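You operate a simulated robot arm through the tools that you are given. There is no shell and no other tool. Be economical: measure what you need, move in short steps, check, and stop when the job is done.

The job below is to be done with a simulated robot arm. You get a single attempt, and the scene is never put back.

Task
Glue the green knob on to the green lid and put the lid in the white tray.
Fine: two dabs, weight on till it sets, pen and weight back.

Only the result counts: the job must be done as asked and must still hold three seconds after the hand-in. Knocking over, shifting, dropping, spilling or breaking anything else fails it. A push-on lid holds only when it is set on centred and level and pressed home; a screw cap is set on level and turned clockwise until tight.

Robot
A 7-joint arm with a two-finger parallel gripper, fixed in place. Base frame: the origin is at the foot of the arm, x ahead of it, y to its left, z up; the work surface is at about z = 0.9. Lengths are in m, angles in rad, forces in N, time in s.
With the tool pointing down near the work surface it reaches from about 0.34 to 0.74 m from the base axis. Its first joint turns from -2.007 to 2.007 rad. Payload 3.91 kg.
The TCP is the grasp point between the finger pads, 0.03 m short of the fingertips. In the tool frame z runs along the fingers and y along their closing line. Largest opening 0.11 m; finger width 0.02, thickness 0.01; the body of the gripper, 0.048 by 0.112 m, starts 0.055 m behind the TCP.
Orientation is told as [roll, pitch, yaw] about the base's x, y, z axes, in that order, counted from this pose: with the fingers straight down and closing along the base's y, the tool's x points along the base's -x, its y along +y and its z along -z.

Tools
- The arm moves only by the tool move_arm. Its argument "rows" is text: rows parted by semicolons, each of 6 numbers parted by spaces: the shift along the tool's x, y, z in units of 20 mm (1.0 is 20 mm), then the turn, a rotation vector about the tool's x, y, z in units of 4 degrees (1.0 is 4 degrees). In form: x y z rx ry rz; .... A call has 1 to 12 rows; each row shifts and turns the commanded pose from where the row before left it, along the tool's axes as they then stand. "fingers" is the finger opening in m, from 0 to 0.11, set as the call begins (left out, the last holds). A call with a number of a shift or a turn outside -1 to 1 is refused whole. Rows are played at 5 a second. More than 0.05 m and 0.15 rad between two rows, or a gripper value outside its range, and nothing of the call is played. A pose out of reach is approached as far as the arm can. The call stops where the force on the tool passes 40 N (or 10 N more than at its start, if that is more) or the arm is blocked; 0.2 s more then pass. Each finger travels about 0.108 m/s and halts on what it meets, pressing with about 27 N; the grip force reading is that of the motor and also rises with nothing between the fingers. The clock runs only during rows and for 0.2 s after the last one: add rows that do not move to give the fingers time. The reply holds the time, the measured pose of the TCP, the force on the tool along the base axes, the opening and the grip force, in the units named above and with some noise.
- Cameras (640 x 400 px; columns grow to the right, rows downward): "scene" is fixed at [0.0429, -0.5023, 1.4973]; the picture's right is [0.81, -0.59, 0.00], its down [-0.20, -0.27, -0.94] and it looks along [0.55, 0.76, -0.33] (base axes); focal length 332 px, centre (320, 200). "wrist" rides on the gripper at [-0.036, 0, -0.057] in the tool frame; the picture's right is [0.00, -1.00, 0.00], its down [0.97, 0.00, -0.24] and it looks along [0.24, 0.00, 0.97] (tool axes); focal length 218 px, centre (320, 200). There is no depth. A picture from a camera that has moved, and an enlarged one, comes with that camera's place and axes in the base frame and with its lens. The place of the scene camera against the robot may be out by one fixed shift of up to 0.012 m in any direction.
- capture(camera): a new picture of that camera. No time passes.
- move_column(by): slides the trunk up (or, below 0, down) by that many m; the arm rides with it, the base frame stays. It gives what a move gives, with no picture.
- enlarge(camera, box): a new picture of the part [left, top, right, bottom] of that camera's present view, enlarged. No time passes.
- close_job(): hands the job in; it is judged then, once.

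Work in short steps. Places have to be worked out from the pictures, the camera data and where the tool is seen: move nearer, look again, correct. Check each grasp and each placing, and mend what went wrong. You have 120 turns and 84 pictures in all, those below and enlarged ones among them. Open the gripper and draw the arm clear of the work before you hand the job in, unless the task says otherwise; then end with one line.

The tools are called as name(argument=value, ...) on one line, values as JSON. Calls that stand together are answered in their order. move_arm: Moves the arm, as the interface text tells. Its arguments: {"type":"object","properties":{"rows":{"type":"string"},"fingers":{"type":"number"}},"required":["rows"]} The other tools are called the same way: move_column (by) slides the trunk up or down; capture (camera) takes a picture; enlarge (camera, box) takes an enlarged picture of a part of a camera's view; close_job () hands the job in.

At the start:

```text
time_s: 0.0
eef_pos: [0.4701, -0.02, 1.2976]
ee_rot: [0.002, 0.001, 0.001]
ft_force: [-0.6, 0.3, -0.1]
opening: 0.1098
grasp_force: 0.1
trunk travel left (down, up): [-0.85, 0.14]
```

scene: 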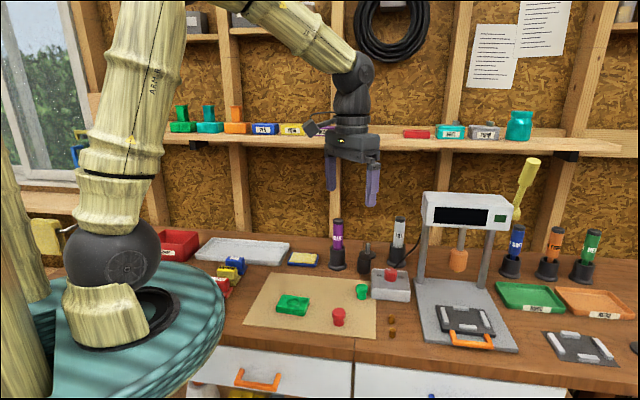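
wrist: 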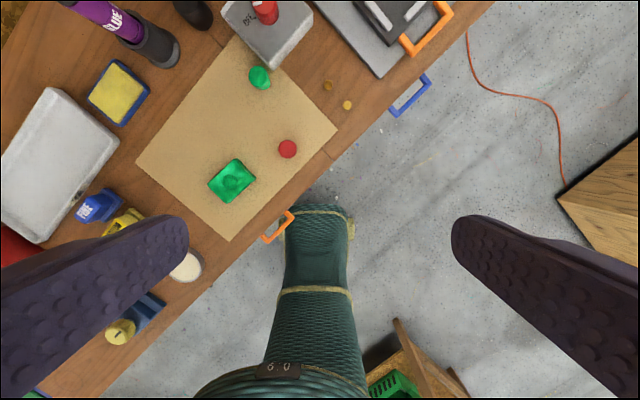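

The scene shows a green lid and green knob on a paper mat, with several glue pens and a weight. I take enlarged pictures to read the labels.

enlarge(camera="scene", box=[190, 200, 430, 350])

enlarge(camera="scene", box=[400, 150, 640, 370])

enlarge(camera="scene", box=[440, 0, 600, 100])

enlarge(camera="wrist", box=[0, 0, 480, 300])

```text
2.67 times, centred on (310, 275) of scene
camera zoom: at [0.0429, -0.5023, 1.4973], right [0.81, -0.59, 0.0], down [-0.2, -0.27, -0.94], along [0.55, 0.76, -0.33], focal length 886 px, centre (347, 0)
```

zoom: 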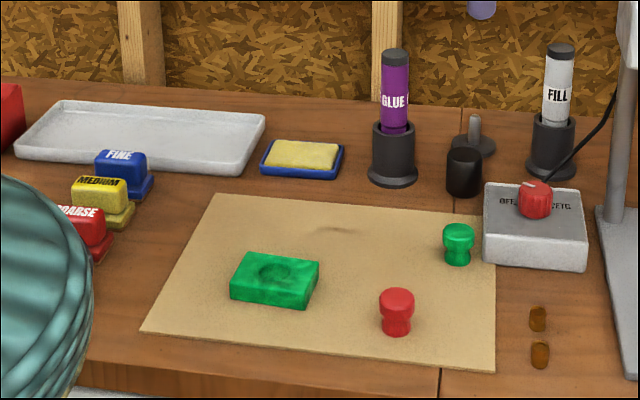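

```text
1.82 times, centred on (520, 260) of scene
camera zoom: at [0.0429, -0.5023, 1.4973], right [0.81, -0.59, 0.0], down [-0.2, -0.27, -0.94], along [0.55, 0.76, -0.33], focal length 604 px, centre (-44, 91)
```

zoom: 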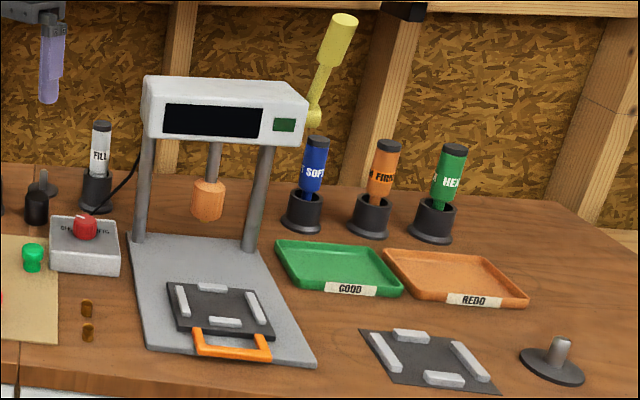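

```text
4.00 times, centred on (520, 50) of scene
camera zoom: at [0.0429, -0.5023, 1.4973], right [0.81, -0.59, 0.0], down [-0.2, -0.27, -0.94], along [0.55, 0.76, -0.33], focal length 1328 px, centre (-480, 800)
```

zoom: 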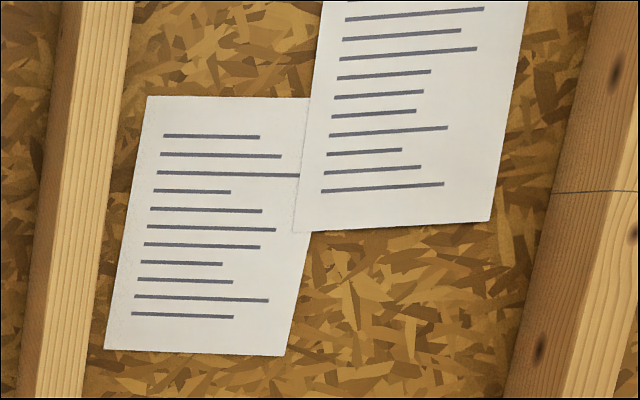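

```text
1.33 times, centred on (240, 150) of wrist
camera zoom: at [0.5068, -0.0188, 1.3563], right [0.0, -1.0, 0.0], down [-0.97, 0.0, 0.24], along [-0.24, 0.0, -0.97], focal length 291 px, centre (427, 267)
```

zoom: 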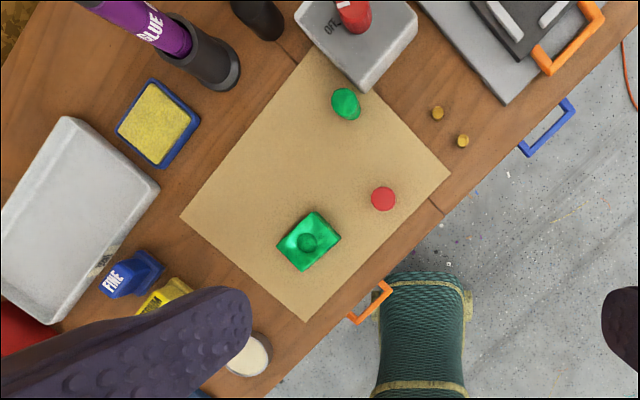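

The glue pen, knob, lid and tray are found roughly. I move the wrist camera over the back of the mat to see the pen, the black cylinder and the disc with a handle, since one of these must be the weight.

move_arm(rows="-0.7 1 0;-0.7 1 0;-0.7 1 0;-0.7 1 0;-0.7 1 0;-0.7 1 0;-0.7 1 0;-0.7 1 0;-0.7 1 0")

```text
refused: a row must be a list of 6 entries
```

Each row needs six numbers, so I send the same move again in full form.

move_arm(rows="-0.7 1 0 0 0 0;-0.7 1 0 0 0 0;-0.7 1 0 0 0 0;-0.7 1 0 0 0 0;-0.7 1 0 0 0 0;-0.7 1 0 0 0 0;-0.7 1 0 0 0 0;-0.7 1 0 0 0 0;-0.7 1 0 0 0 0")

capture(camera="wrist")

```text
time_s: 2.0
eef_pos: [0.5932, 0.1602, 1.2964]
ee_rot: [0.0, 0.001, -0.001]
ft_force: [-0.2, -0.1, 0.0]
opening: 0.11
grasp_force: 0.0
trunk travel left (down, up): [-0.85, 0.14]
```

```text
77 pictures are left
camera wrist: at [0.6307, 0.1614, 1.355], right [0.0, -1.0, 0.0], down [-0.97, 0.0, 0.24], along [-0.24, 0.0, -0.97], focal length 218 px, centre (320, 200)
```

wrist: 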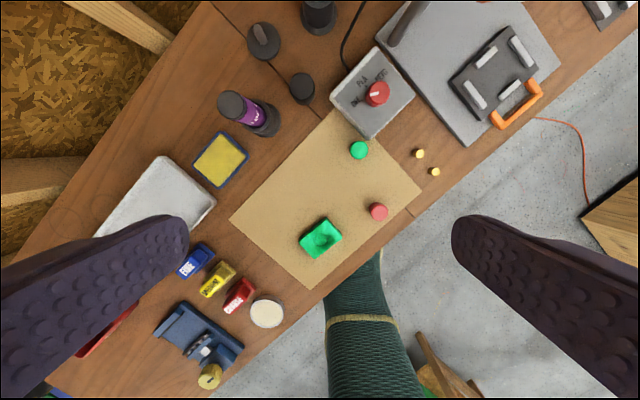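

enlarge(camera="wrist", box=[180, 0, 420, 150])

enlarge(camera="wrist", box=[220, 100, 460, 290])

enlarge(camera="scene", box=[320, 200, 430, 310])

```text
2.67 times, centred on (300, 75) of wrist
camera zoom: at [0.6307, 0.1614, 1.355], right [0.0, -1.0, 0.0], down [-0.97, 0.0, 0.24], along [-0.24, 0.0, -0.97], focal length 582 px, centre (373, 533)
```

zoom: 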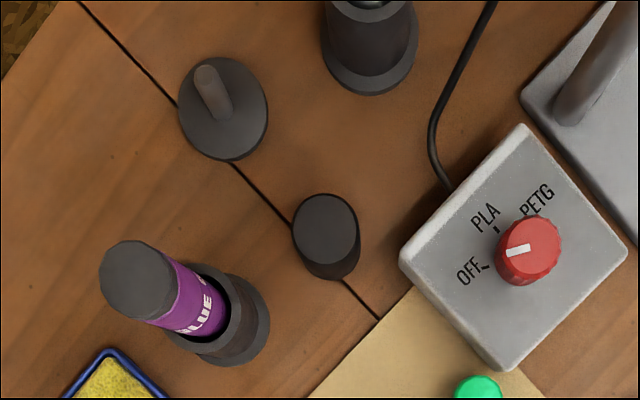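

```text
2.11 times, centred on (340, 195) of wrist
camera zoom: at [0.6307, 0.1614, 1.355], right [0.0, -1.0, 0.0], down [-0.97, 0.0, 0.24], along [-0.24, 0.0, -0.97], focal length 460 px, centre (278, 210)
```

zoom: 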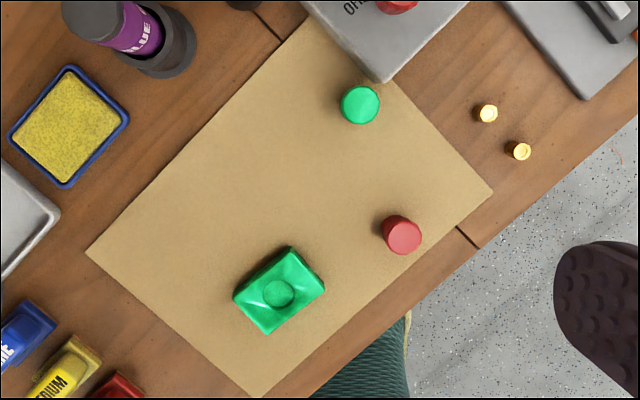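

```text
3.64 times, centred on (375, 255) of scene
camera zoom: at [0.0429, -0.5023, 1.4973], right [0.81, -0.59, 0.0], down [-0.2, -0.27, -0.94], along [0.55, 0.76, -0.33], focal length 1208 px, centre (120, 0)
```

zoom: 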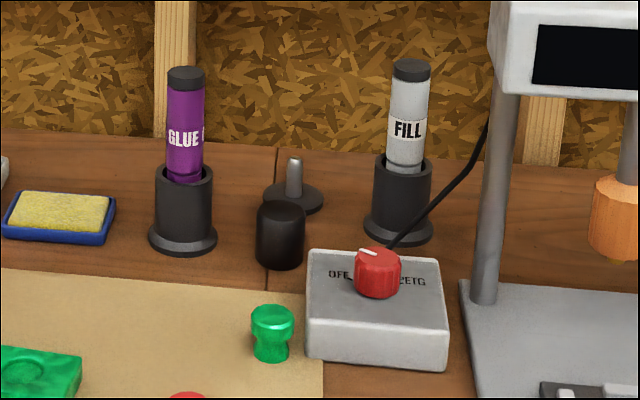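

The black cylinder by the pen is most likely the weight: the disc with the peg lies out of reach at r ≈ 0.86. The pen is upright at about (0.676, 0.278) with its top near z = 1.05. I move above it and look.

move_arm(rows="-0.7 0.98 0.5 0 0 0;-0.7 0.98 0.5 0 0 0;-0.7 0.98 0.5 0 0 0;-0.7 0.98 0.5 0 0 0;-0.7 0.98 0.5 0 0 0;-0.7 0.98 0.5 0 0 0")

capture(camera="wrist")

capture(camera="scene")

```text
time_s: 3.4
eef_pos: [0.6828, 0.2795, 1.2375]
ee_rot: [-0.002, 0.005, -0.002]
ft_force: [0.6, 0.6, 0.0]
opening: 0.11
grasp_force: 0.1
trunk travel left (down, up): [-0.85, 0.14]
```

```text
73 pictures are left
camera wrist: at [0.7184, 0.2807, 1.2944], right [0.0, -1.0, 0.0], down [-0.97, 0.0, 0.24], along [-0.24, 0.0, -0.97], focal length 218 px, centre (320, 200)
```

wrist: 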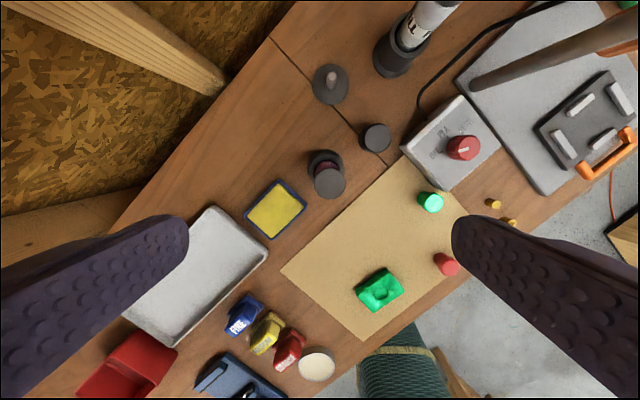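

```text
72 pictures are left
```

scene: 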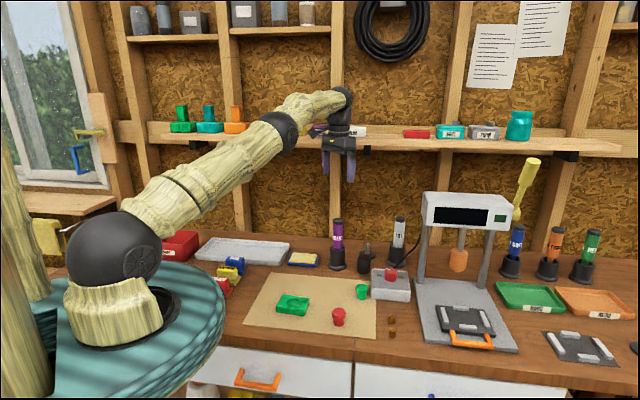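

The pen top is measured at about (0.680, 0.273), within reach. I descend most of the way and check the centring.

move_arm(rows="0 -0.1 1 0 0 0;0 -0.1 1 0 0 0;0 0 1 0 0 0;0 0 1 0 0 0;0 0 1 0 0 0;0 0 1 0 0 0")

capture(camera="wrist")

```text
time_s: 4.8
eef_pos: [0.6786, 0.2756, 1.1188]
ee_rot: [0.0, 0.001, 0.002]
ft_force: [0.1, 0.4, -0.2]
opening: 0.11
grasp_force: 0.0
trunk travel left (down, up): [-0.85, 0.14]
```

```text
71 pictures are left
camera wrist: at [0.715, 0.2762, 1.1765], right [0.0, -1.0, 0.0], down [-0.97, 0.0, 0.24], along [-0.24, 0.0, -0.97], focal length 218 px, centre (320, 200)
```

wrist: 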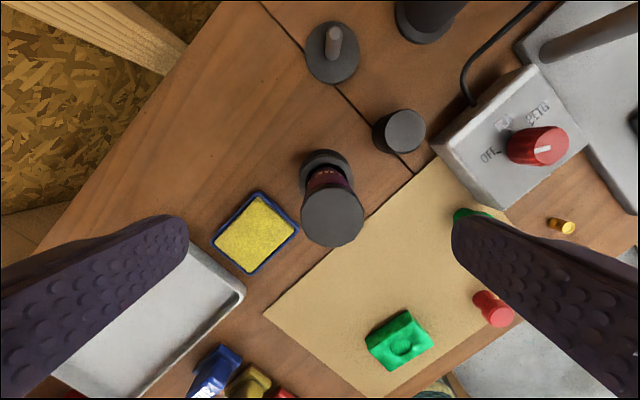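

The pen top is near (0.678, 0.270), z ≈ 1.066, about 34 mm thick. I descend to TCP z ≈ 1.03.

move_arm(rows="0 -0.2 1 0 0 0;0 0 1 0 0 0;0 0 1 0 0 0;0 0 1 0 0 0;0 0 0.4 0 0 0")

move_arm(rows="0 0 0 0 0 0;0 0 0 0 0 0;0 0 0 0 0 0;0 0 0 0 0 0;0 0 0 0 0 0", fingers=0)

capture(camera="scene")

```text
time_s: 6.0
eef_pos: [0.681, 0.2707, 1.0295]
ee_rot: [0.0, 0.001, 0.002]
ft_force: [1.0, -0.2, -0.6]
opening: 0.1101
grasp_force: 0.1
trunk travel left (down, up): [-0.85, 0.14]
```

```text
time_s: 7.2
eef_pos: [0.6802, 0.2706, 1.029]
ee_rot: [-0.001, 0.001, -0.001]
ft_force: [0.0, 0.7, -0.1]
opening: 0.0327
grasp_force: 26.7
trunk travel left (down, up): [-0.85, 0.14]
```

```text
70 pictures are left
```

scene: 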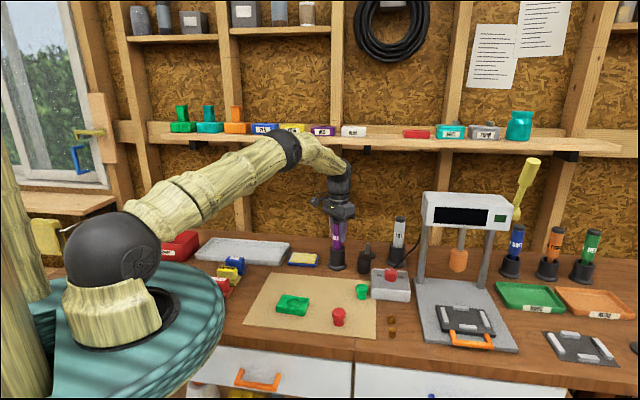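

Pen held at 32.7 mm. I lift it straight up 0.14 m and look at the tip.

move_arm(rows="0 0 -0.5 0 0 0;0 0 -0.5 0 0 0;0 0 -1 0 0 0;0 0 -1 0 0 0;0 0 -1 0 0 0;0 0 -1 0 0 0;0 0 -1 0 0 0;0 0 -1 0 0 0")

enlarge(camera="scene", box=[280, 130, 400, 280])

capture(camera="wrist")

```text
time_s: 9.0
eef_pos: [0.6793, 0.2697, 1.1701]
ee_rot: [0.001, 0.001, 0.0]
ft_force: [0.3, 0.9, -0.4]
opening: 0.0323
grasp_force: 27.1
trunk travel left (down, up): [-0.85, 0.14]
```

```text
2.67 times, centred on (340, 205) of scene
camera zoom: at [0.0429, -0.5023, 1.4973], right [0.81, -0.59, 0.0], down [-0.2, -0.27, -0.94], along [0.55, 0.76, -0.33], focal length 886 px, centre (267, 187)
```

zoom: 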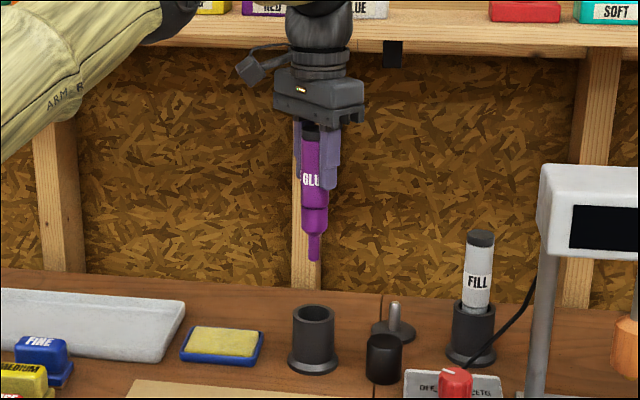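

```text
68 pictures are left
camera wrist: at [0.7154, 0.2711, 1.2283], right [0.0, -1.0, 0.0], down [-0.97, 0.0, 0.24], along [-0.24, 0.0, -0.97], focal length 218 px, centre (320, 200)
```

wrist: 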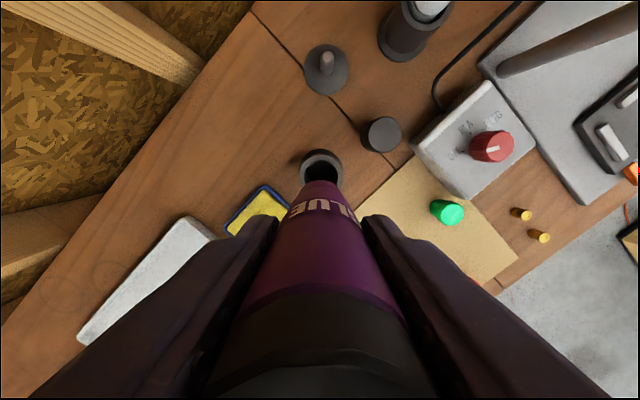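

The pen tip sits about 0.128 m below the TCP. I move back over the mat, standing behind the lid, so that the wrist camera can see the lid's recess clearly past the pen.

move_arm(rows="0.95 -0.34 0 0 0 0;0.95 -0.34 0 0 0 0;0.95 -0.34 0 0 0 0;0.95 -0.34 0 0 0 0;0.95 -0.34 0 0 0 0;0.95 -0.34 0 0 0 0;0.95 -0.34 0 0 0 0;0.95 -0.34 0 0 0 0")

move_arm(rows="0.95 -0.34 0 0 0 0;0.95 -0.34 0 0 0 0;0.95 -0.34 0 0 0 0;0.95 -0.34 0 0 0 0;0.95 -0.34 0 0 0 0;0.95 -0.34 0 0 0 0;0.95 -0.34 0 0 0 0;0.95 -0.34 0 0 0 0;0 0 0 0 0 0")

capture(camera="wrist")

enlarge(camera="scene", box=[200, 160, 400, 340])

```text
time_s: 10.8
eef_pos: [0.5291, 0.2146, 1.1714]
ee_rot: [0.0, -0.001, -0.002]
ft_force: [-0.1, 0.4, -1.4]
opening: 0.0322
grasp_force: 26.8
trunk travel left (down, up): [-0.85, 0.14]
```

```text
time_s: 12.8
eef_pos: [0.3782, 0.1623, 1.1698]
ee_rot: [0.0, -0.002, -0.001]
ft_force: [0.4, 0.4, -1.0]
opening: 0.0326
grasp_force: 26.7
trunk travel left (down, up): [-0.85, 0.14]
```

```text
67 pictures are left
camera wrist: at [0.4149, 0.1629, 1.2282], right [0.0, -1.0, 0.0], down [-0.97, 0.0, 0.24], along [-0.24, 0.0, -0.97], focal length 218 px, centre (320, 200)
```

wrist: 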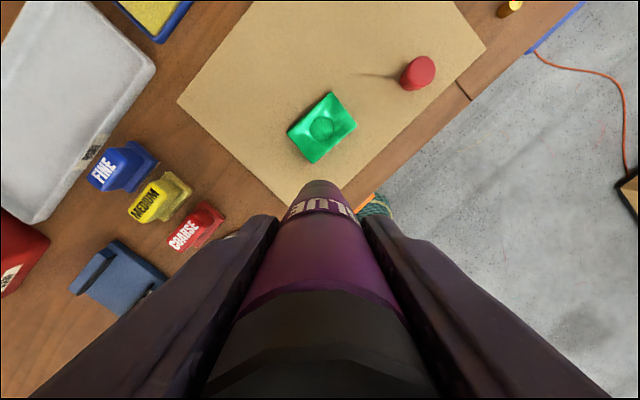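

```text
2.22 times, centred on (300, 250) of scene
camera zoom: at [0.0429, -0.5023, 1.4973], right [0.81, -0.59, 0.0], down [-0.2, -0.27, -0.94], along [0.55, 0.76, -0.33], focal length 738 px, centre (364, 89)
```

zoom: 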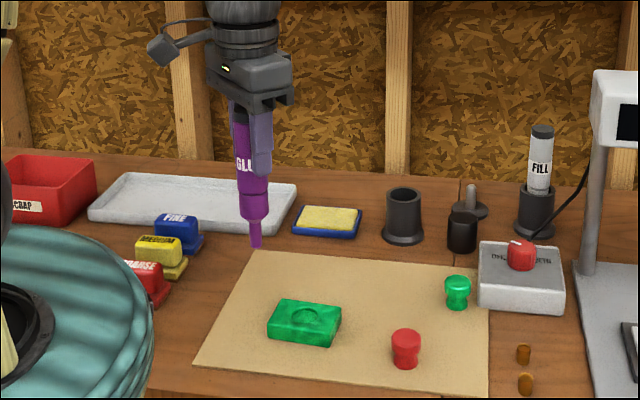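

The wrist and scene views agree: the recess centre is at about (0.440, 0.160), lid top z ≈ 0.92. I bring the tip over one side of the recess, about 15 mm above it, and check.

move_arm(rows="-1 0.1 0 0 0 0;-1 0.1 0 0 0 0;-1 0 0 0 0 0;0 0 1 0 0 0;0 0 1 0 0 0;0 0 1 0 0 0;0 0 1 0 0 0;0 0 0.6 0 0 0;0 0 0.6 0 0 0;0 0 0 0 0 0")

enlarge(camera="scene", box=[240, 240, 350, 330])

capture(camera="wrist")

```text
time_s: 15.0
eef_pos: [0.4354, 0.1651, 1.0653]
ee_rot: [0.002, 0.0, 0.0]
ft_force: [-0.2, 0.1, -1.0]
opening: 0.0324
grasp_force: 27.1
trunk travel left (down, up): [-0.85, 0.14]
```

```text
4.44 times, centred on (295, 285) of scene
camera zoom: at [0.0429, -0.5023, 1.4973], right [0.81, -0.59, 0.0], down [-0.2, -0.27, -0.94], along [0.55, 0.76, -0.33], focal length 1476 px, centre (431, -178)
```

zoom: 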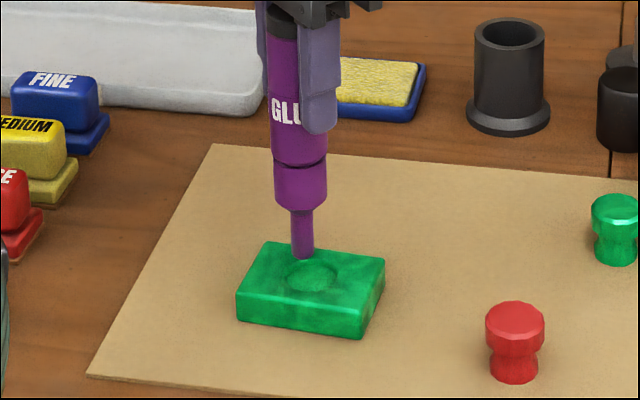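

```text
64 pictures are left
camera wrist: at [0.4712, 0.1657, 1.1235], right [0.0, -1.0, 0.0], down [-0.97, 0.0, 0.24], along [-0.24, 0.0, -0.97], focal length 218 px, centre (320, 200)
```

wrist: 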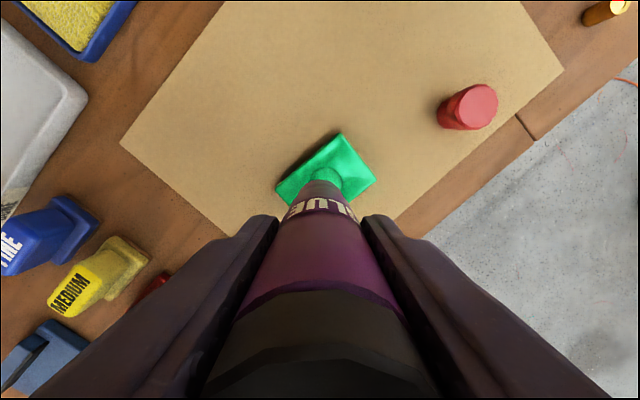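

The tip is in line with the recess. I go down 10 mm more and look at the height and offset again.

move_arm(rows="0 0 0.25 0 0 0;0 0 0.25 0 0 0;0 0 0 0 0 0")

enlarge(camera="scene", box=[268, 265, 328, 315])

```text
time_s: 15.8
eef_pos: [0.4361, 0.1652, 1.0561]
ee_rot: [0.001, 0.0, -0.001]
ft_force: [0.6, 0.0, -0.3]
opening: 0.0324
grasp_force: 26.7
trunk travel left (down, up): [-0.85, 0.14]
```

```text
8.00 times, centred on (298, 290) of scene
camera zoom: at [0.0429, -0.5023, 1.4973], right [0.81, -0.59, 0.0], down [-0.2, -0.27, -0.94], along [0.55, 0.76, -0.33], focal length 2657 px, centre (496, -520)
```

zoom: 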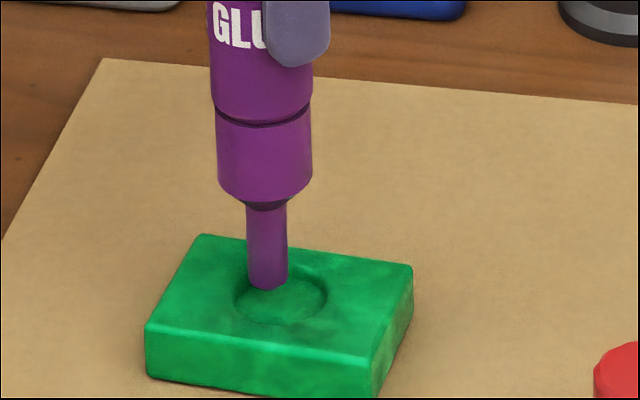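

The tip is over the recess with roughly 10 mm left. I nudge it 2 mm away from the camera and go down in small steps, watching the force.

move_arm(rows="-0.05 0.1 0.1 0 0 0;0 0 0.1 0 0 0;0 0 0.1 0 0 0;0 0 0 0 0 0")

move_arm(rows="0 0 0.1 0 0 0;0 0 0 0 0 0")

enlarge(camera="scene", box=[268, 265, 328, 315])

```text
time_s: 16.8
eef_pos: [0.4358, 0.1672, 1.0492]
ee_rot: [0.002, -0.001, -0.001]
ft_force: [0.0, -1.6, 10.0]
opening: 0.0323
grasp_force: 27.3
trunk travel left (down, up): [-0.85, 0.14]
```

```text
time_s: 17.4
eef_pos: [0.4366, 0.1674, 1.0501]
ee_rot: [0.0, -0.005, 0.0]
ft_force: [-0.1, -1.5, 21.3]
opening: 0.0322
grasp_force: 27.0
trunk travel left (down, up): [-0.85, 0.14]
```

```text
8.00 times, centred on (298, 290) of scene
camera zoom: at [0.0429, -0.5023, 1.4973], right [0.81, -0.59, 0.0], down [-0.2, -0.27, -0.94], along [0.55, 0.76, -0.33], focal length 2657 px, centre (496, -520)
```

zoom: 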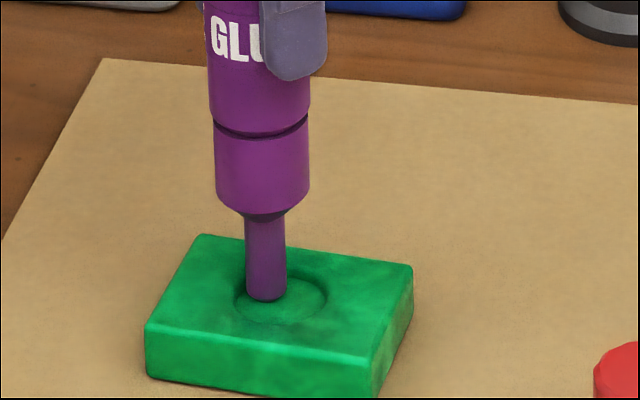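

Contact at 21 N inside the recess. I hold briefly, lift 16 mm and see whether a dab was left.

move_arm(rows="0 0 -0.1 0 0 0;0 0 0 0 0 0;0 0 -0.2 0 0 0;0 0 -0.5 0 0 0;0 0 -0.7 0 0 0;0 0 -0.7 0 0 0;0 0 0 0 0 0")

enlarge(camera="scene", box=[268, 265, 328, 315])

```text
time_s: 19.0
eef_pos: [0.4366, 0.1681, 1.0903]
ee_rot: [0.0, 0.0, 0.0]
ft_force: [0.6, 0.3, -0.5]
opening: 0.0321
grasp_force: 26.5
trunk travel left (down, up): [-0.85, 0.14]
```

```text
8.00 times, centred on (298, 290) of scene
camera zoom: at [0.0429, -0.5023, 1.4973], right [0.81, -0.59, 0.0], down [-0.2, -0.27, -0.94], along [0.55, 0.76, -0.33], focal length 2657 px, centre (496, -520)
```

zoom: 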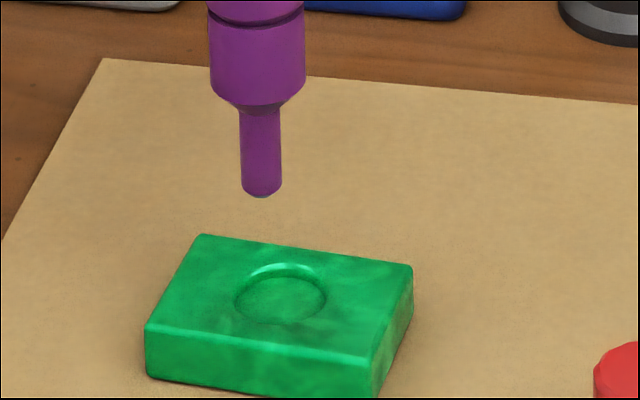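

There is a bright arc at the recess rim that may be glue or shine. I back off to look with the wrist camera.

move_arm(rows="1 0 0 0 0 0;1 0 0 0 0 0;0.5 0 0 0 0 0;0 0 0 0 0 0")

enlarge(camera="wrist", box=[260, 60, 400, 200])

enlarge(camera="scene", box=[268, 265, 328, 315])

```text
time_s: 20.0
eef_pos: [0.3875, 0.1666, 1.0922]
ee_rot: [-0.001, 0.001, 0.0]
ft_force: [0.8, 0.5, -1.1]
opening: 0.032
grasp_force: 26.9
trunk travel left (down, up): [-0.85, 0.14]
```

```text
2.86 times, centred on (330, 130) of wrist
camera zoom: at [0.4243, 0.1681, 1.1502], right [0.0, -1.0, 0.0], down [-0.97, 0.0, 0.24], along [-0.24, 0.0, -0.97], focal length 624 px, centre (291, 400)
```

zoom: 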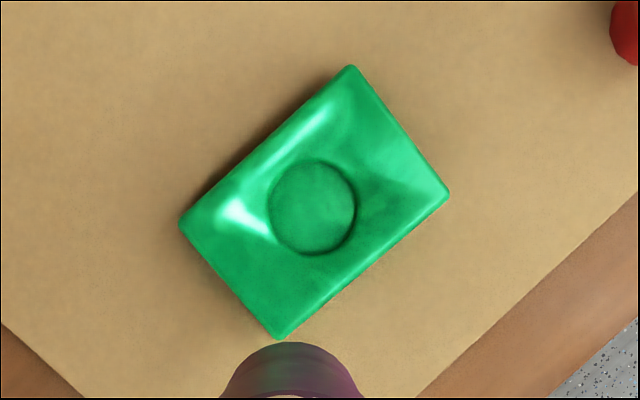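

```text
8.00 times, centred on (298, 290) of scene
camera zoom: at [0.0429, -0.5023, 1.4973], right [0.81, -0.59, 0.0], down [-0.2, -0.27, -0.94], along [0.55, 0.76, -0.33], focal length 2657 px, centre (496, -520)
```

zoom: 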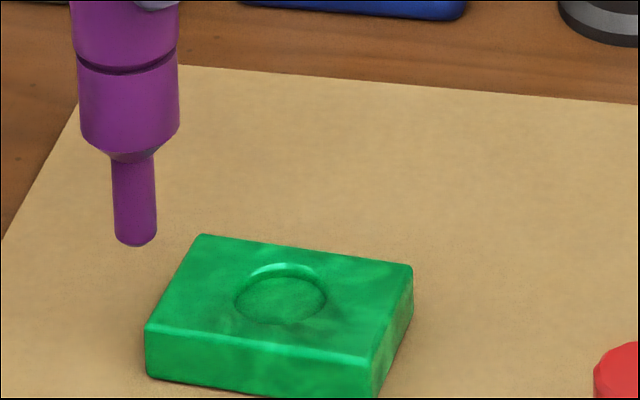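

No glue mark is visible; the shine was specular, and the first touch was some 6 mm off-centre. The second dab goes at the recess centre (0.438, 0.1605), touching gently and dwelling.

move_arm(rows="-0.85 -0.11 0 0 0 0;-0.85 -0.11 0 0 0 0;-0.85 -0.11 0 0 0 0;0 0 0.7 0 0 0;0 0 0.7 0 0 0;0 0 0.4 0 0 0;0 0 0.2 0 0 0;0 0 0 0 0 0")

enlarge(camera="scene", box=[268, 265, 328, 315])

```text
time_s: 21.8
eef_pos: [0.4378, 0.1609, 1.0536]
ee_rot: [0.001, -0.001, 0.001]
ft_force: [0.1, -0.1, -2.2]
opening: 0.0319
grasp_force: 26.9
trunk travel left (down, up): [-0.85, 0.14]
```

```text
8.00 times, centred on (298, 290) of scene
camera zoom: at [0.0429, -0.5023, 1.4973], right [0.81, -0.59, 0.0], down [-0.2, -0.27, -0.94], along [0.55, 0.76, -0.33], focal length 2657 px, centre (496, -520)
```

zoom: 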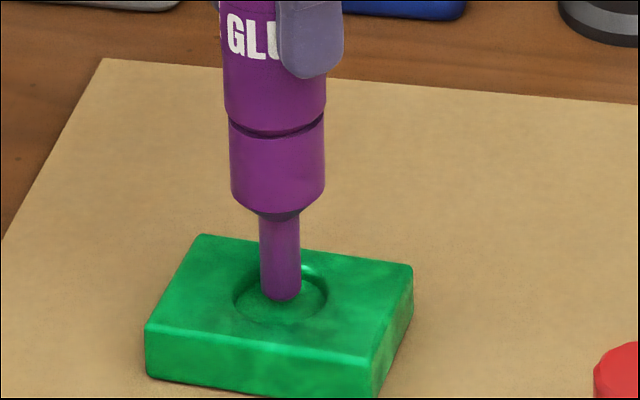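

The tip is nicely over the centre. I go down the last few millimetres to a light contact.

move_arm(rows="0 0 0.1 0 0 0;0 0 0.1 0 0 0;0 0 0 0 0 0")

```text
time_s: 22.6
eef_pos: [0.4388, 0.1602, 1.0493]
ee_rot: [-0.001, -0.003, 0.001]
ft_force: [0.8, -1.1, 6.2]
opening: 0.032
grasp_force: 27.0
trunk travel left (down, up): [-0.85, 0.14]
```

Contact at 6 N in the centre. I dwell about a second, then lift and back off to look.

move_arm(rows="0 0 0.05 0 0 0;0 0 0 0 0 0;0 0 0 0 0 0;0 0 0 0 0 0;0 0 0 0 0 0")

move_arm(rows="0 0 -0.1 0 0 0;0 0 -0.4 0 0 0;0 0 -0.8 0 0 0;0 0 -0.8 0 0 0;1 0 0 0 0 0;1 0 0 0 0 0;0.6 0 0 0 0 0;0 0 0 0 0 0")

enlarge(camera="wrist", box=[260, 60, 400, 200])

enlarge(camera="scene", box=[268, 265, 328, 315])

```text
time_s: 23.8
eef_pos: [0.4372, 0.1607, 1.0477]
ee_rot: [-0.002, -0.001, 0.0]
ft_force: [1.9, 0.3, 24.0]
opening: 0.0322
grasp_force: 26.7
trunk travel left (down, up): [-0.85, 0.14]
```

```text
time_s: 25.6
eef_pos: [0.3861, 0.1606, 1.0899]
ee_rot: [0.001, -0.002, 0.001]
ft_force: [0.2, 0.4, -1.0]
opening: 0.0318
grasp_force: 27.2
trunk travel left (down, up): [-0.85, 0.14]
```

```text
2.86 times, centred on (330, 130) of wrist
camera zoom: at [0.422, 0.1619, 1.147], right [0.0, -1.0, 0.0], down [-0.97, 0.0, 0.24], along [-0.24, 0.0, -0.97], focal length 624 px, centre (291, 400)
```

zoom: 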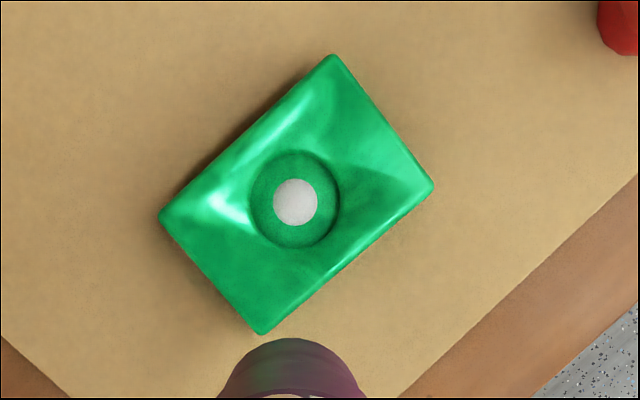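

```text
8.00 times, centred on (298, 290) of scene
camera zoom: at [0.0429, -0.5023, 1.4973], right [0.81, -0.59, 0.0], down [-0.2, -0.27, -0.94], along [0.55, 0.76, -0.33], focal length 2657 px, centre (496, -520)
```

zoom: 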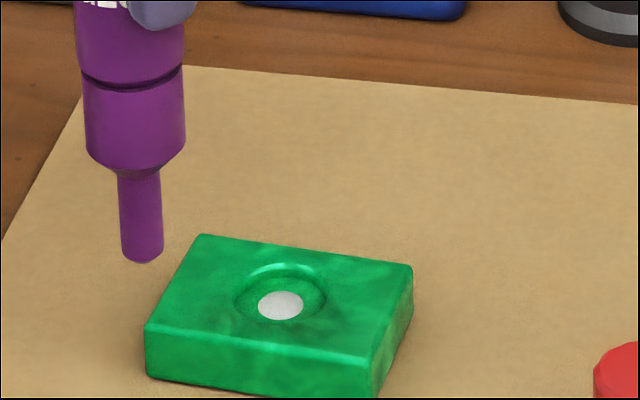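

One dab now shows in the recess, so the first off-centre touch left nothing. I repeat the touch at the same place for the second dab.

move_arm(rows="-0.9 0.05 0 0 0 0;-0.9 0 0 0 0 0;-0.85 0 0 0 0 0;0 0 0.8 0 0 0;0 0 0.8 0 0 0;0 0 0.2 0 0 0;0 0 0.15 0 0 0;0 0 0 0 0 0")

move_arm(rows="0 0 0.1 0 0 0;0 0 0.05 0 0 0;0 0 0 0 0 0;0 0 0 0 0 0;0 0 0 0 0 0")

```text
time_s: 27.4
eef_pos: [0.4383, 0.1629, 1.0516]
ee_rot: [0.001, 0.0, -0.001]
ft_force: [0.0, 0.1, -0.9]
opening: 0.0321
grasp_force: 27.1
trunk travel left (down, up): [-0.85, 0.14]
```

```text
time_s: 28.6
eef_pos: [0.4378, 0.162, 1.0474]
ee_rot: [0.002, -0.004, 0.001]
ft_force: [2.8, -0.1, 25.0]
opening: 0.0321
grasp_force: 26.8
trunk travel left (down, up): [-0.85, 0.14]
```

Contact again at 25 N with the dwell done. I lift and look from the same spot.

move_arm(rows="0 0 -0.1 0 0 0;0 0 -0.4 0 0 0;0 0 -0.8 0 0 0;0 0 -0.8 0 0 0;1 0 0 0 0 0;1 0 0 0 0 0;0.6 0 0 0 0 0;0 0 0 0 0 0")

enlarge(camera="wrist", box=[260, 60, 400, 200])

```text
time_s: 30.4
eef_pos: [0.3877, 0.16, 1.0898]
ee_rot: [0.002, 0.001, 0.0]
ft_force: [-0.4, -0.6, -1.2]
opening: 0.032
grasp_force: 27.1
trunk travel left (down, up): [-0.85, 0.14]
```

```text
2.86 times, centred on (330, 130) of wrist
camera zoom: at [0.4244, 0.1619, 1.1467], right [0.0, -1.0, 0.0], down [-0.97, 0.0, 0.24], along [-0.24, 0.0, -0.97], focal length 624 px, centre (291, 400)
```

zoom: 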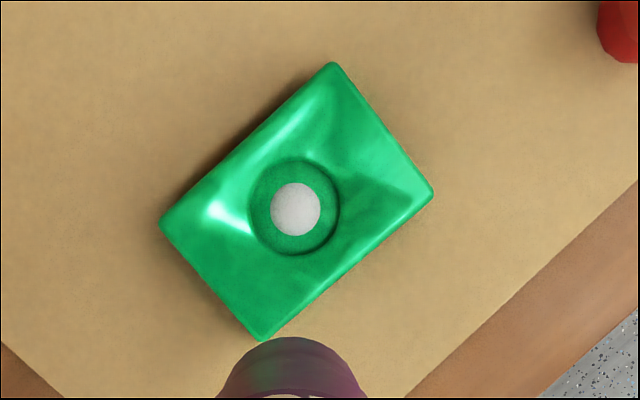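

The dab has grown, so two dabs are on. Now I carry the pen back above its holder.

move_arm(rows="0 0 -0.81 0 0 0;0 0 -0.81 0 0 0;0 0 -0.81 0 0 0;0 0 -0.81 0 0 0;0 0 -0.81 0 0 0;-0.9156 0.339 0 0 0 0;-0.9156 0.339 0 0 0 0;-0.9156 0.339 0 0 0 0;-0.9156 0.339 0 0 0 0;-0.9156 0.339 0 0 0 0;-0.9156 0.339 0 0 0 0;-0.9156 0.339 0 0 0 0")

move_arm(rows="-0.9156 0.339 0 0 0 0;-0.9156 0.339 0 0 0 0;-0.9156 0.339 0 0 0 0;-0.9156 0.339 0 0 0 0;-0.9156 0.339 0 0 0 0;-0.9156 0.339 0 0 0 0;-0.9156 0.339 0 0 0 0;-0.9156 0.339 0 0 0 0;-0.9156 0.339 0 0 0 0;0 0 0 0 0 0;0 0 0 0 0 0")

enlarge(camera="scene", box=[280, 130, 400, 280])

```text
time_s: 33.0
eef_pos: [0.5186, 0.2094, 1.169]
ee_rot: [-0.002, 0.001, 0.0]
ft_force: [0.2, 0.5, -0.9]
opening: 0.0318
grasp_force: 26.9
trunk travel left (down, up): [-0.85, 0.14]
```

```text
time_s: 35.4
eef_pos: [0.6798, 0.2702, 1.171]
ee_rot: [0.001, 0.001, 0.0]
ft_force: [0.8, -0.6, -0.7]
opening: 0.0318
grasp_force: 26.7
trunk travel left (down, up): [-0.85, 0.14]
```

```text
2.67 times, centred on (340, 205) of scene
camera zoom: at [0.0429, -0.5023, 1.4973], right [0.81, -0.59, 0.0], down [-0.2, -0.27, -0.94], along [0.55, 0.76, -0.33], focal length 886 px, centre (267, 187)
```

zoom: 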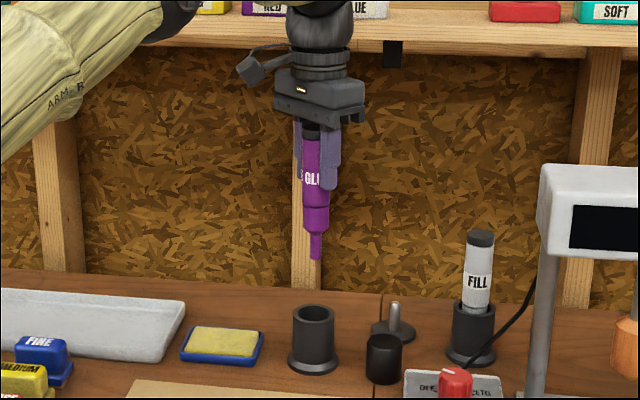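

The pose matches the pick-up, so I lower the pen the same 0.14 m into the holder.

move_arm(rows="0 0 1 0 0 0;0 0 1 0 0 0;0 0 1 0 0 0;0 0 0.8 0 0 0;0 0 0.8 0 0 0;0 0 0.8 0 0 0;0 0 0.8 0 0 0;0 0 0.4 0 0 0;0 0 0.4 0 0 0;0 0 0 0 0 0")

enlarge(camera="scene", box=[280, 180, 400, 280])

```text
time_s: 37.6
eef_pos: [0.6795, 0.2721, 1.0301]
ee_rot: [0.001, 0.0, 0.001]
ft_force: [0.4, -0.4, -1.5]
opening: 0.0318
grasp_force: 27.3
trunk travel left (down, up): [-0.85, 0.14]
```

```text
4.00 times, centred on (340, 230) of scene
camera zoom: at [0.0429, -0.5023, 1.4973], right [0.81, -0.59, 0.0], down [-0.2, -0.27, -0.94], along [0.55, 0.76, -0.33], focal length 1328 px, centre (240, 80)
```

zoom: 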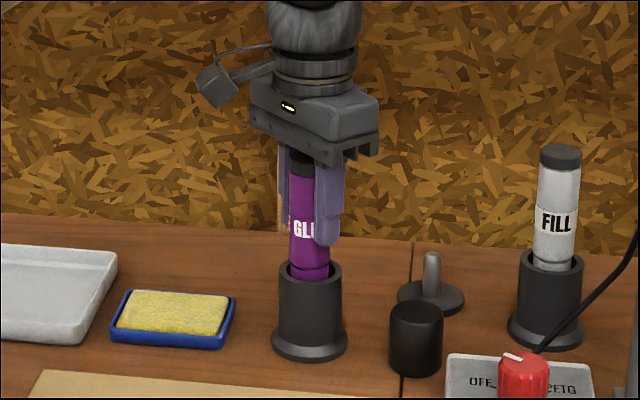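

The pen is in the holder and about 2 mm high from the slip. I lower a further 2 mm, open, and rise clear.

move_arm(rows="0 0 0.1 0 0 0;0 0 0 0 0 0")

move_arm(rows="0 0 0 0 0 0;0 0 0 0 0 0;0 0 0 0 0 0;0 0 -0.5 0 0 0;0 0 -1 0 0 0;0 0 -1 0 0 0;0 0 -1 0 0 0;0 0 -1 0 0 0;0 0 -1 0 0 0", fingers=0.1)

enlarge(camera="scene", box=[280, 180, 400, 280])

capture(camera="wrist")

```text
time_s: 38.2
eef_pos: [0.6791, 0.2709, 1.0294]
ee_rot: [0.0, 0.001, 0.0]
ft_force: [-0.8, 1.4, -1.0]
opening: 0.0317
grasp_force: 26.9
trunk travel left (down, up): [-0.85, 0.14]
```

```text
time_s: 40.2
eef_pos: [0.6798, 0.2703, 1.1378]
ee_rot: [0.001, 0.001, 0.001]
ft_force: [0.0, 0.7, 0.6]
opening: 0.1
grasp_force: 0.0
trunk travel left (down, up): [-0.85, 0.14]
```

```text
4.00 times, centred on (340, 230) of scene
camera zoom: at [0.0429, -0.5023, 1.4973], right [0.81, -0.59, 0.0], down [-0.2, -0.27, -0.94], along [0.55, 0.76, -0.33], focal length 1328 px, centre (240, 80)
```

zoom: 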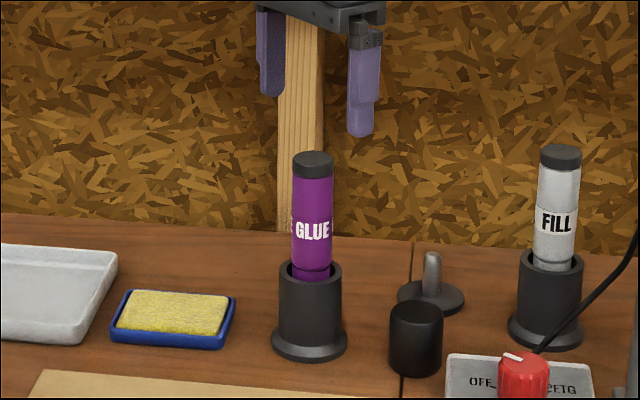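

```text
51 pictures are left
camera wrist: at [0.7168, 0.2715, 1.1956], right [0.0, -1.0, 0.0], down [-0.97, 0.0, 0.24], along [-0.24, 0.0, -0.97], focal length 218 px, centre (320, 200)
```

wrist: 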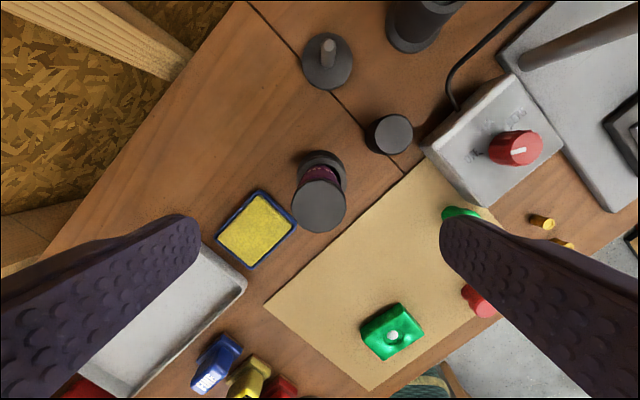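

The pen is home and steady. Next the green knob at about (0.624, 0.088): the grey box is close on one side, so I move above the knob and turn the gripper 48° so that the fingers close clear of the box.

move_arm(rows="0.28 -0.908 0 0 0 0;0.28 -0.908 0 0 0 0;0.28 -0.908 0 0 0 0;0.28 -0.908 0 0 0 0;0.28 -0.908 0 0 0 0;0.28 -0.908 0 0 0 0;0.28 -0.908 0 0 0 0;0.28 -0.908 0 0 0 0;0.28 -0.908 0 0 0 0;0.28 -0.908 0 0 0 0", fingers=0.08)

move_arm(rows="0 0 0 0 0 1;0 0 0 0 0 1;0 0 0 0 0 1;0 0 0 0 0 1;0 0 0 0 0 1;0 0 0 0 0 1;0 0 0 0 0 1;0 0 0 0 0 1;0 0 0 0 0 1;0 0 0 0 0 1;0 0 0 0 0 1;0 0 0 0 0 1")

capture(camera="wrist")

```text
time_s: 42.4
eef_pos: [0.6249, 0.0869, 1.1387]
ee_rot: [0.0, 0.001, 0.001]
ft_force: [-0.1, -0.2, 0.0]
opening: 0.08
grasp_force: 0.0
trunk travel left (down, up): [-0.85, 0.14]
```

```text
time_s: 45.0
eef_pos: [0.6245, 0.0875, 1.1387]
ee_rot: [0.0, 0.0, -0.841]
ft_force: [1.2, 1.1, -0.2]
opening: 0.0798
grasp_force: 0.1
trunk travel left (down, up): [-0.85, 0.14]
```

```text
50 pictures are left
camera wrist: at [0.6493, 0.0621, 1.1965], right [-0.74, -0.67, 0.0], down [-0.65, 0.72, 0.24], along [-0.16, 0.18, -0.97], focal length 218 px, centre (320, 200)
```

wrist: 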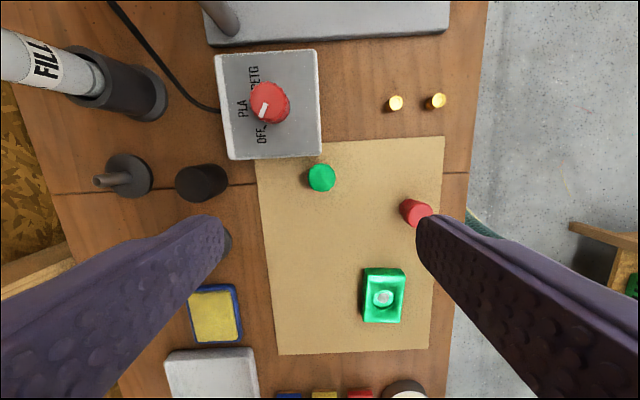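

The knob top is measured at (0.6245, 0.0884), right under the TCP. I descend to z ≈ 0.94 and check before closing.

move_arm(rows="0 0 0.99 0 0 0;0 0 0.99 0 0 0;0 0 0.99 0 0 0;0 0 0.99 0 0 0;0 0 0.99 0 0 0;0 0 0.99 0 0 0;0 0 0.99 0 0 0;0 0 0.99 0 0 0;0 0 0.99 0 0 0;0 0 0.99 0 0 0", fingers=0.075)

capture(camera="wrist")

enlarge(camera="scene", box=[320, 220, 430, 320])

```text
time_s: 47.2
eef_pos: [0.6263, 0.0858, 0.9417]
ee_rot: [0.0, -0.001, -0.837]
ft_force: [0.4, -0.6, 1.2]
opening: 0.0751
grasp_force: 0.0
trunk travel left (down, up): [-0.85, 0.14]
```

```text
49 pictures are left
camera wrist: at [0.6499, 0.0606, 0.9984], right [-0.74, -0.67, 0.0], down [-0.65, 0.72, 0.24], along [-0.16, 0.18, -0.97], focal length 218 px, centre (320, 200)
```

wrist: 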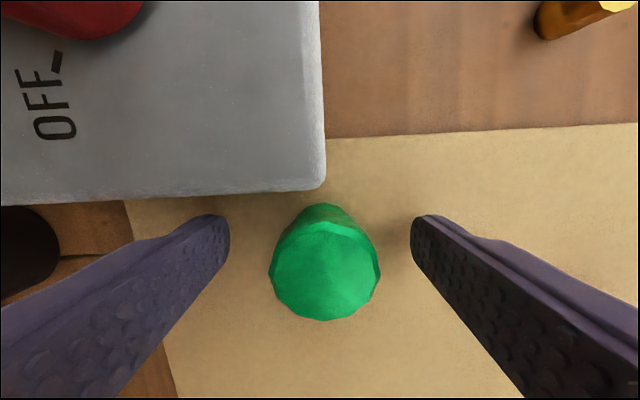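

```text
4.00 times, centred on (375, 270) of scene
camera zoom: at [0.0429, -0.5023, 1.4973], right [0.81, -0.59, 0.0], down [-0.2, -0.27, -0.94], along [0.55, 0.76, -0.33], focal length 1328 px, centre (100, -80)
```

zoom: 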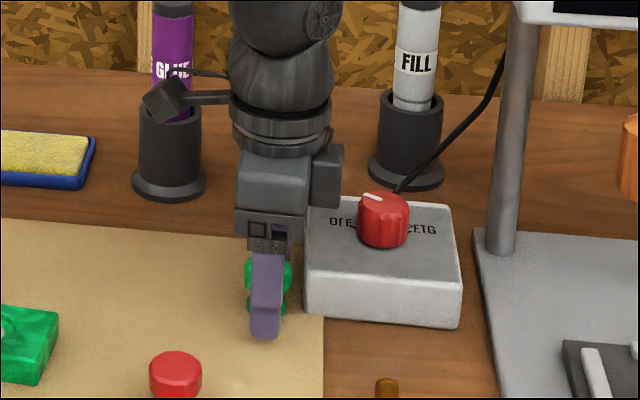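

The knob is centred between the fingers and clear of the box. I close on it and lift 8 cm.

move_arm(rows="0 0 0 0 0 0;0 0 0 0 0 0;0 0 0 0 0 0;0 0 0 0 0 0", fingers=0)

move_arm(rows="0 0 -0.5 0 0 0;0 0 -1 0 0 0;0 0 -1 0 0 0;0 0 -1 0 0 0;0 0 -1 0 0 0;0 0 0 0 0 0")

capture(camera="wrist")

enlarge(camera="scene", box=[320, 180, 430, 280])

```text
time_s: 48.2
eef_pos: [0.6252, 0.0858, 0.9412]
ee_rot: [0.0, 0.002, -0.838]
ft_force: [0.5, -0.3, 0.6]
opening: 0.0328
grasp_force: 26.9
trunk travel left (down, up): [-0.85, 0.14]
```

```text
time_s: 49.6
eef_pos: [0.6236, 0.0874, 1.0289]
ee_rot: [-0.001, 0.0, -0.838]
ft_force: [0.7, -0.4, 0.8]
opening: 0.0317
grasp_force: 26.9
trunk travel left (down, up): [-0.85, 0.14]
```

```text
47 pictures are left
camera wrist: at [0.6482, 0.0621, 1.0874], right [-0.74, -0.67, 0.0], down [-0.65, 0.72, 0.24], along [-0.16, 0.18, -0.97], focal length 218 px, centre (320, 200)
```

wrist: 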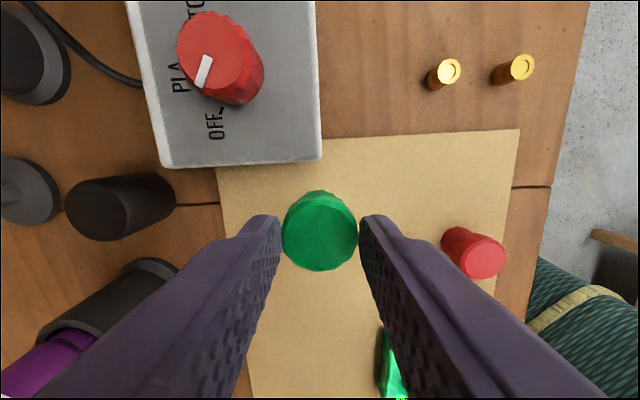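

```text
4.00 times, centred on (375, 230) of scene
camera zoom: at [0.0429, -0.5023, 1.4973], right [0.81, -0.59, 0.0], down [-0.2, -0.27, -0.94], along [0.55, 0.76, -0.33], focal length 1328 px, centre (100, 80)
```

zoom: 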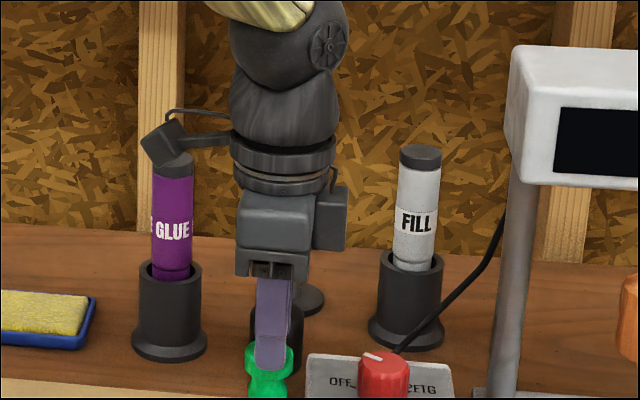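

The knob looks lower between the fingers than when I gripped it, so it may have slipped. I hold still a moment and check whether it keeps sliding.

move_arm(rows="0 0 0 0 0 0;0 0 0 0 0 0;0 0 0 0 0 0")

enlarge(camera="wrist", box=[240, 160, 400, 300])

enlarge(camera="scene", box=[350, 235, 420, 305])

```text
time_s: 50.4
eef_pos: [0.6225, 0.0875, 1.0284]
ee_rot: [-0.001, 0.0, -0.838]
ft_force: [-0.9, 0.5, -0.8]
opening: 0.0317
grasp_force: 27.1
trunk travel left (down, up): [-0.85, 0.14]
```

```text
2.86 times, centred on (320, 230) of wrist
camera zoom: at [0.6481, 0.0621, 1.0873], right [-0.74, -0.67, 0.0], down [-0.65, 0.72, 0.24], along [-0.16, 0.18, -0.97], focal length 624 px, centre (320, 114)
```

zoom: 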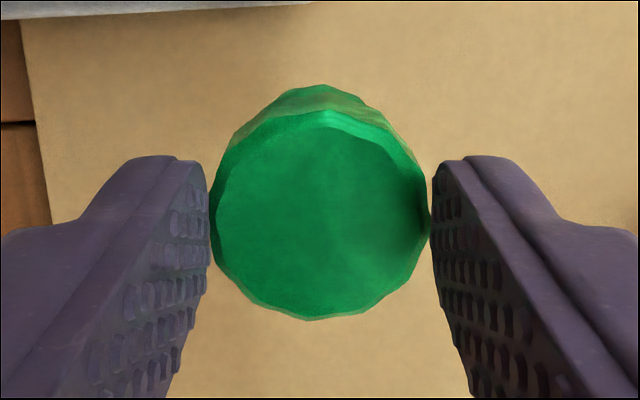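

```text
5.71 times, centred on (385, 270) of scene
camera zoom: at [0.0429, -0.5023, 1.4973], right [0.81, -0.59, 0.0], down [-0.2, -0.27, -0.94], along [0.55, 0.76, -0.33], focal length 1898 px, centre (-51, -200)
```

zoom: 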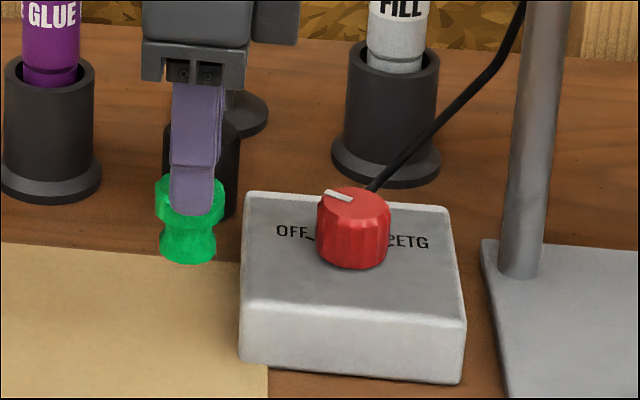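

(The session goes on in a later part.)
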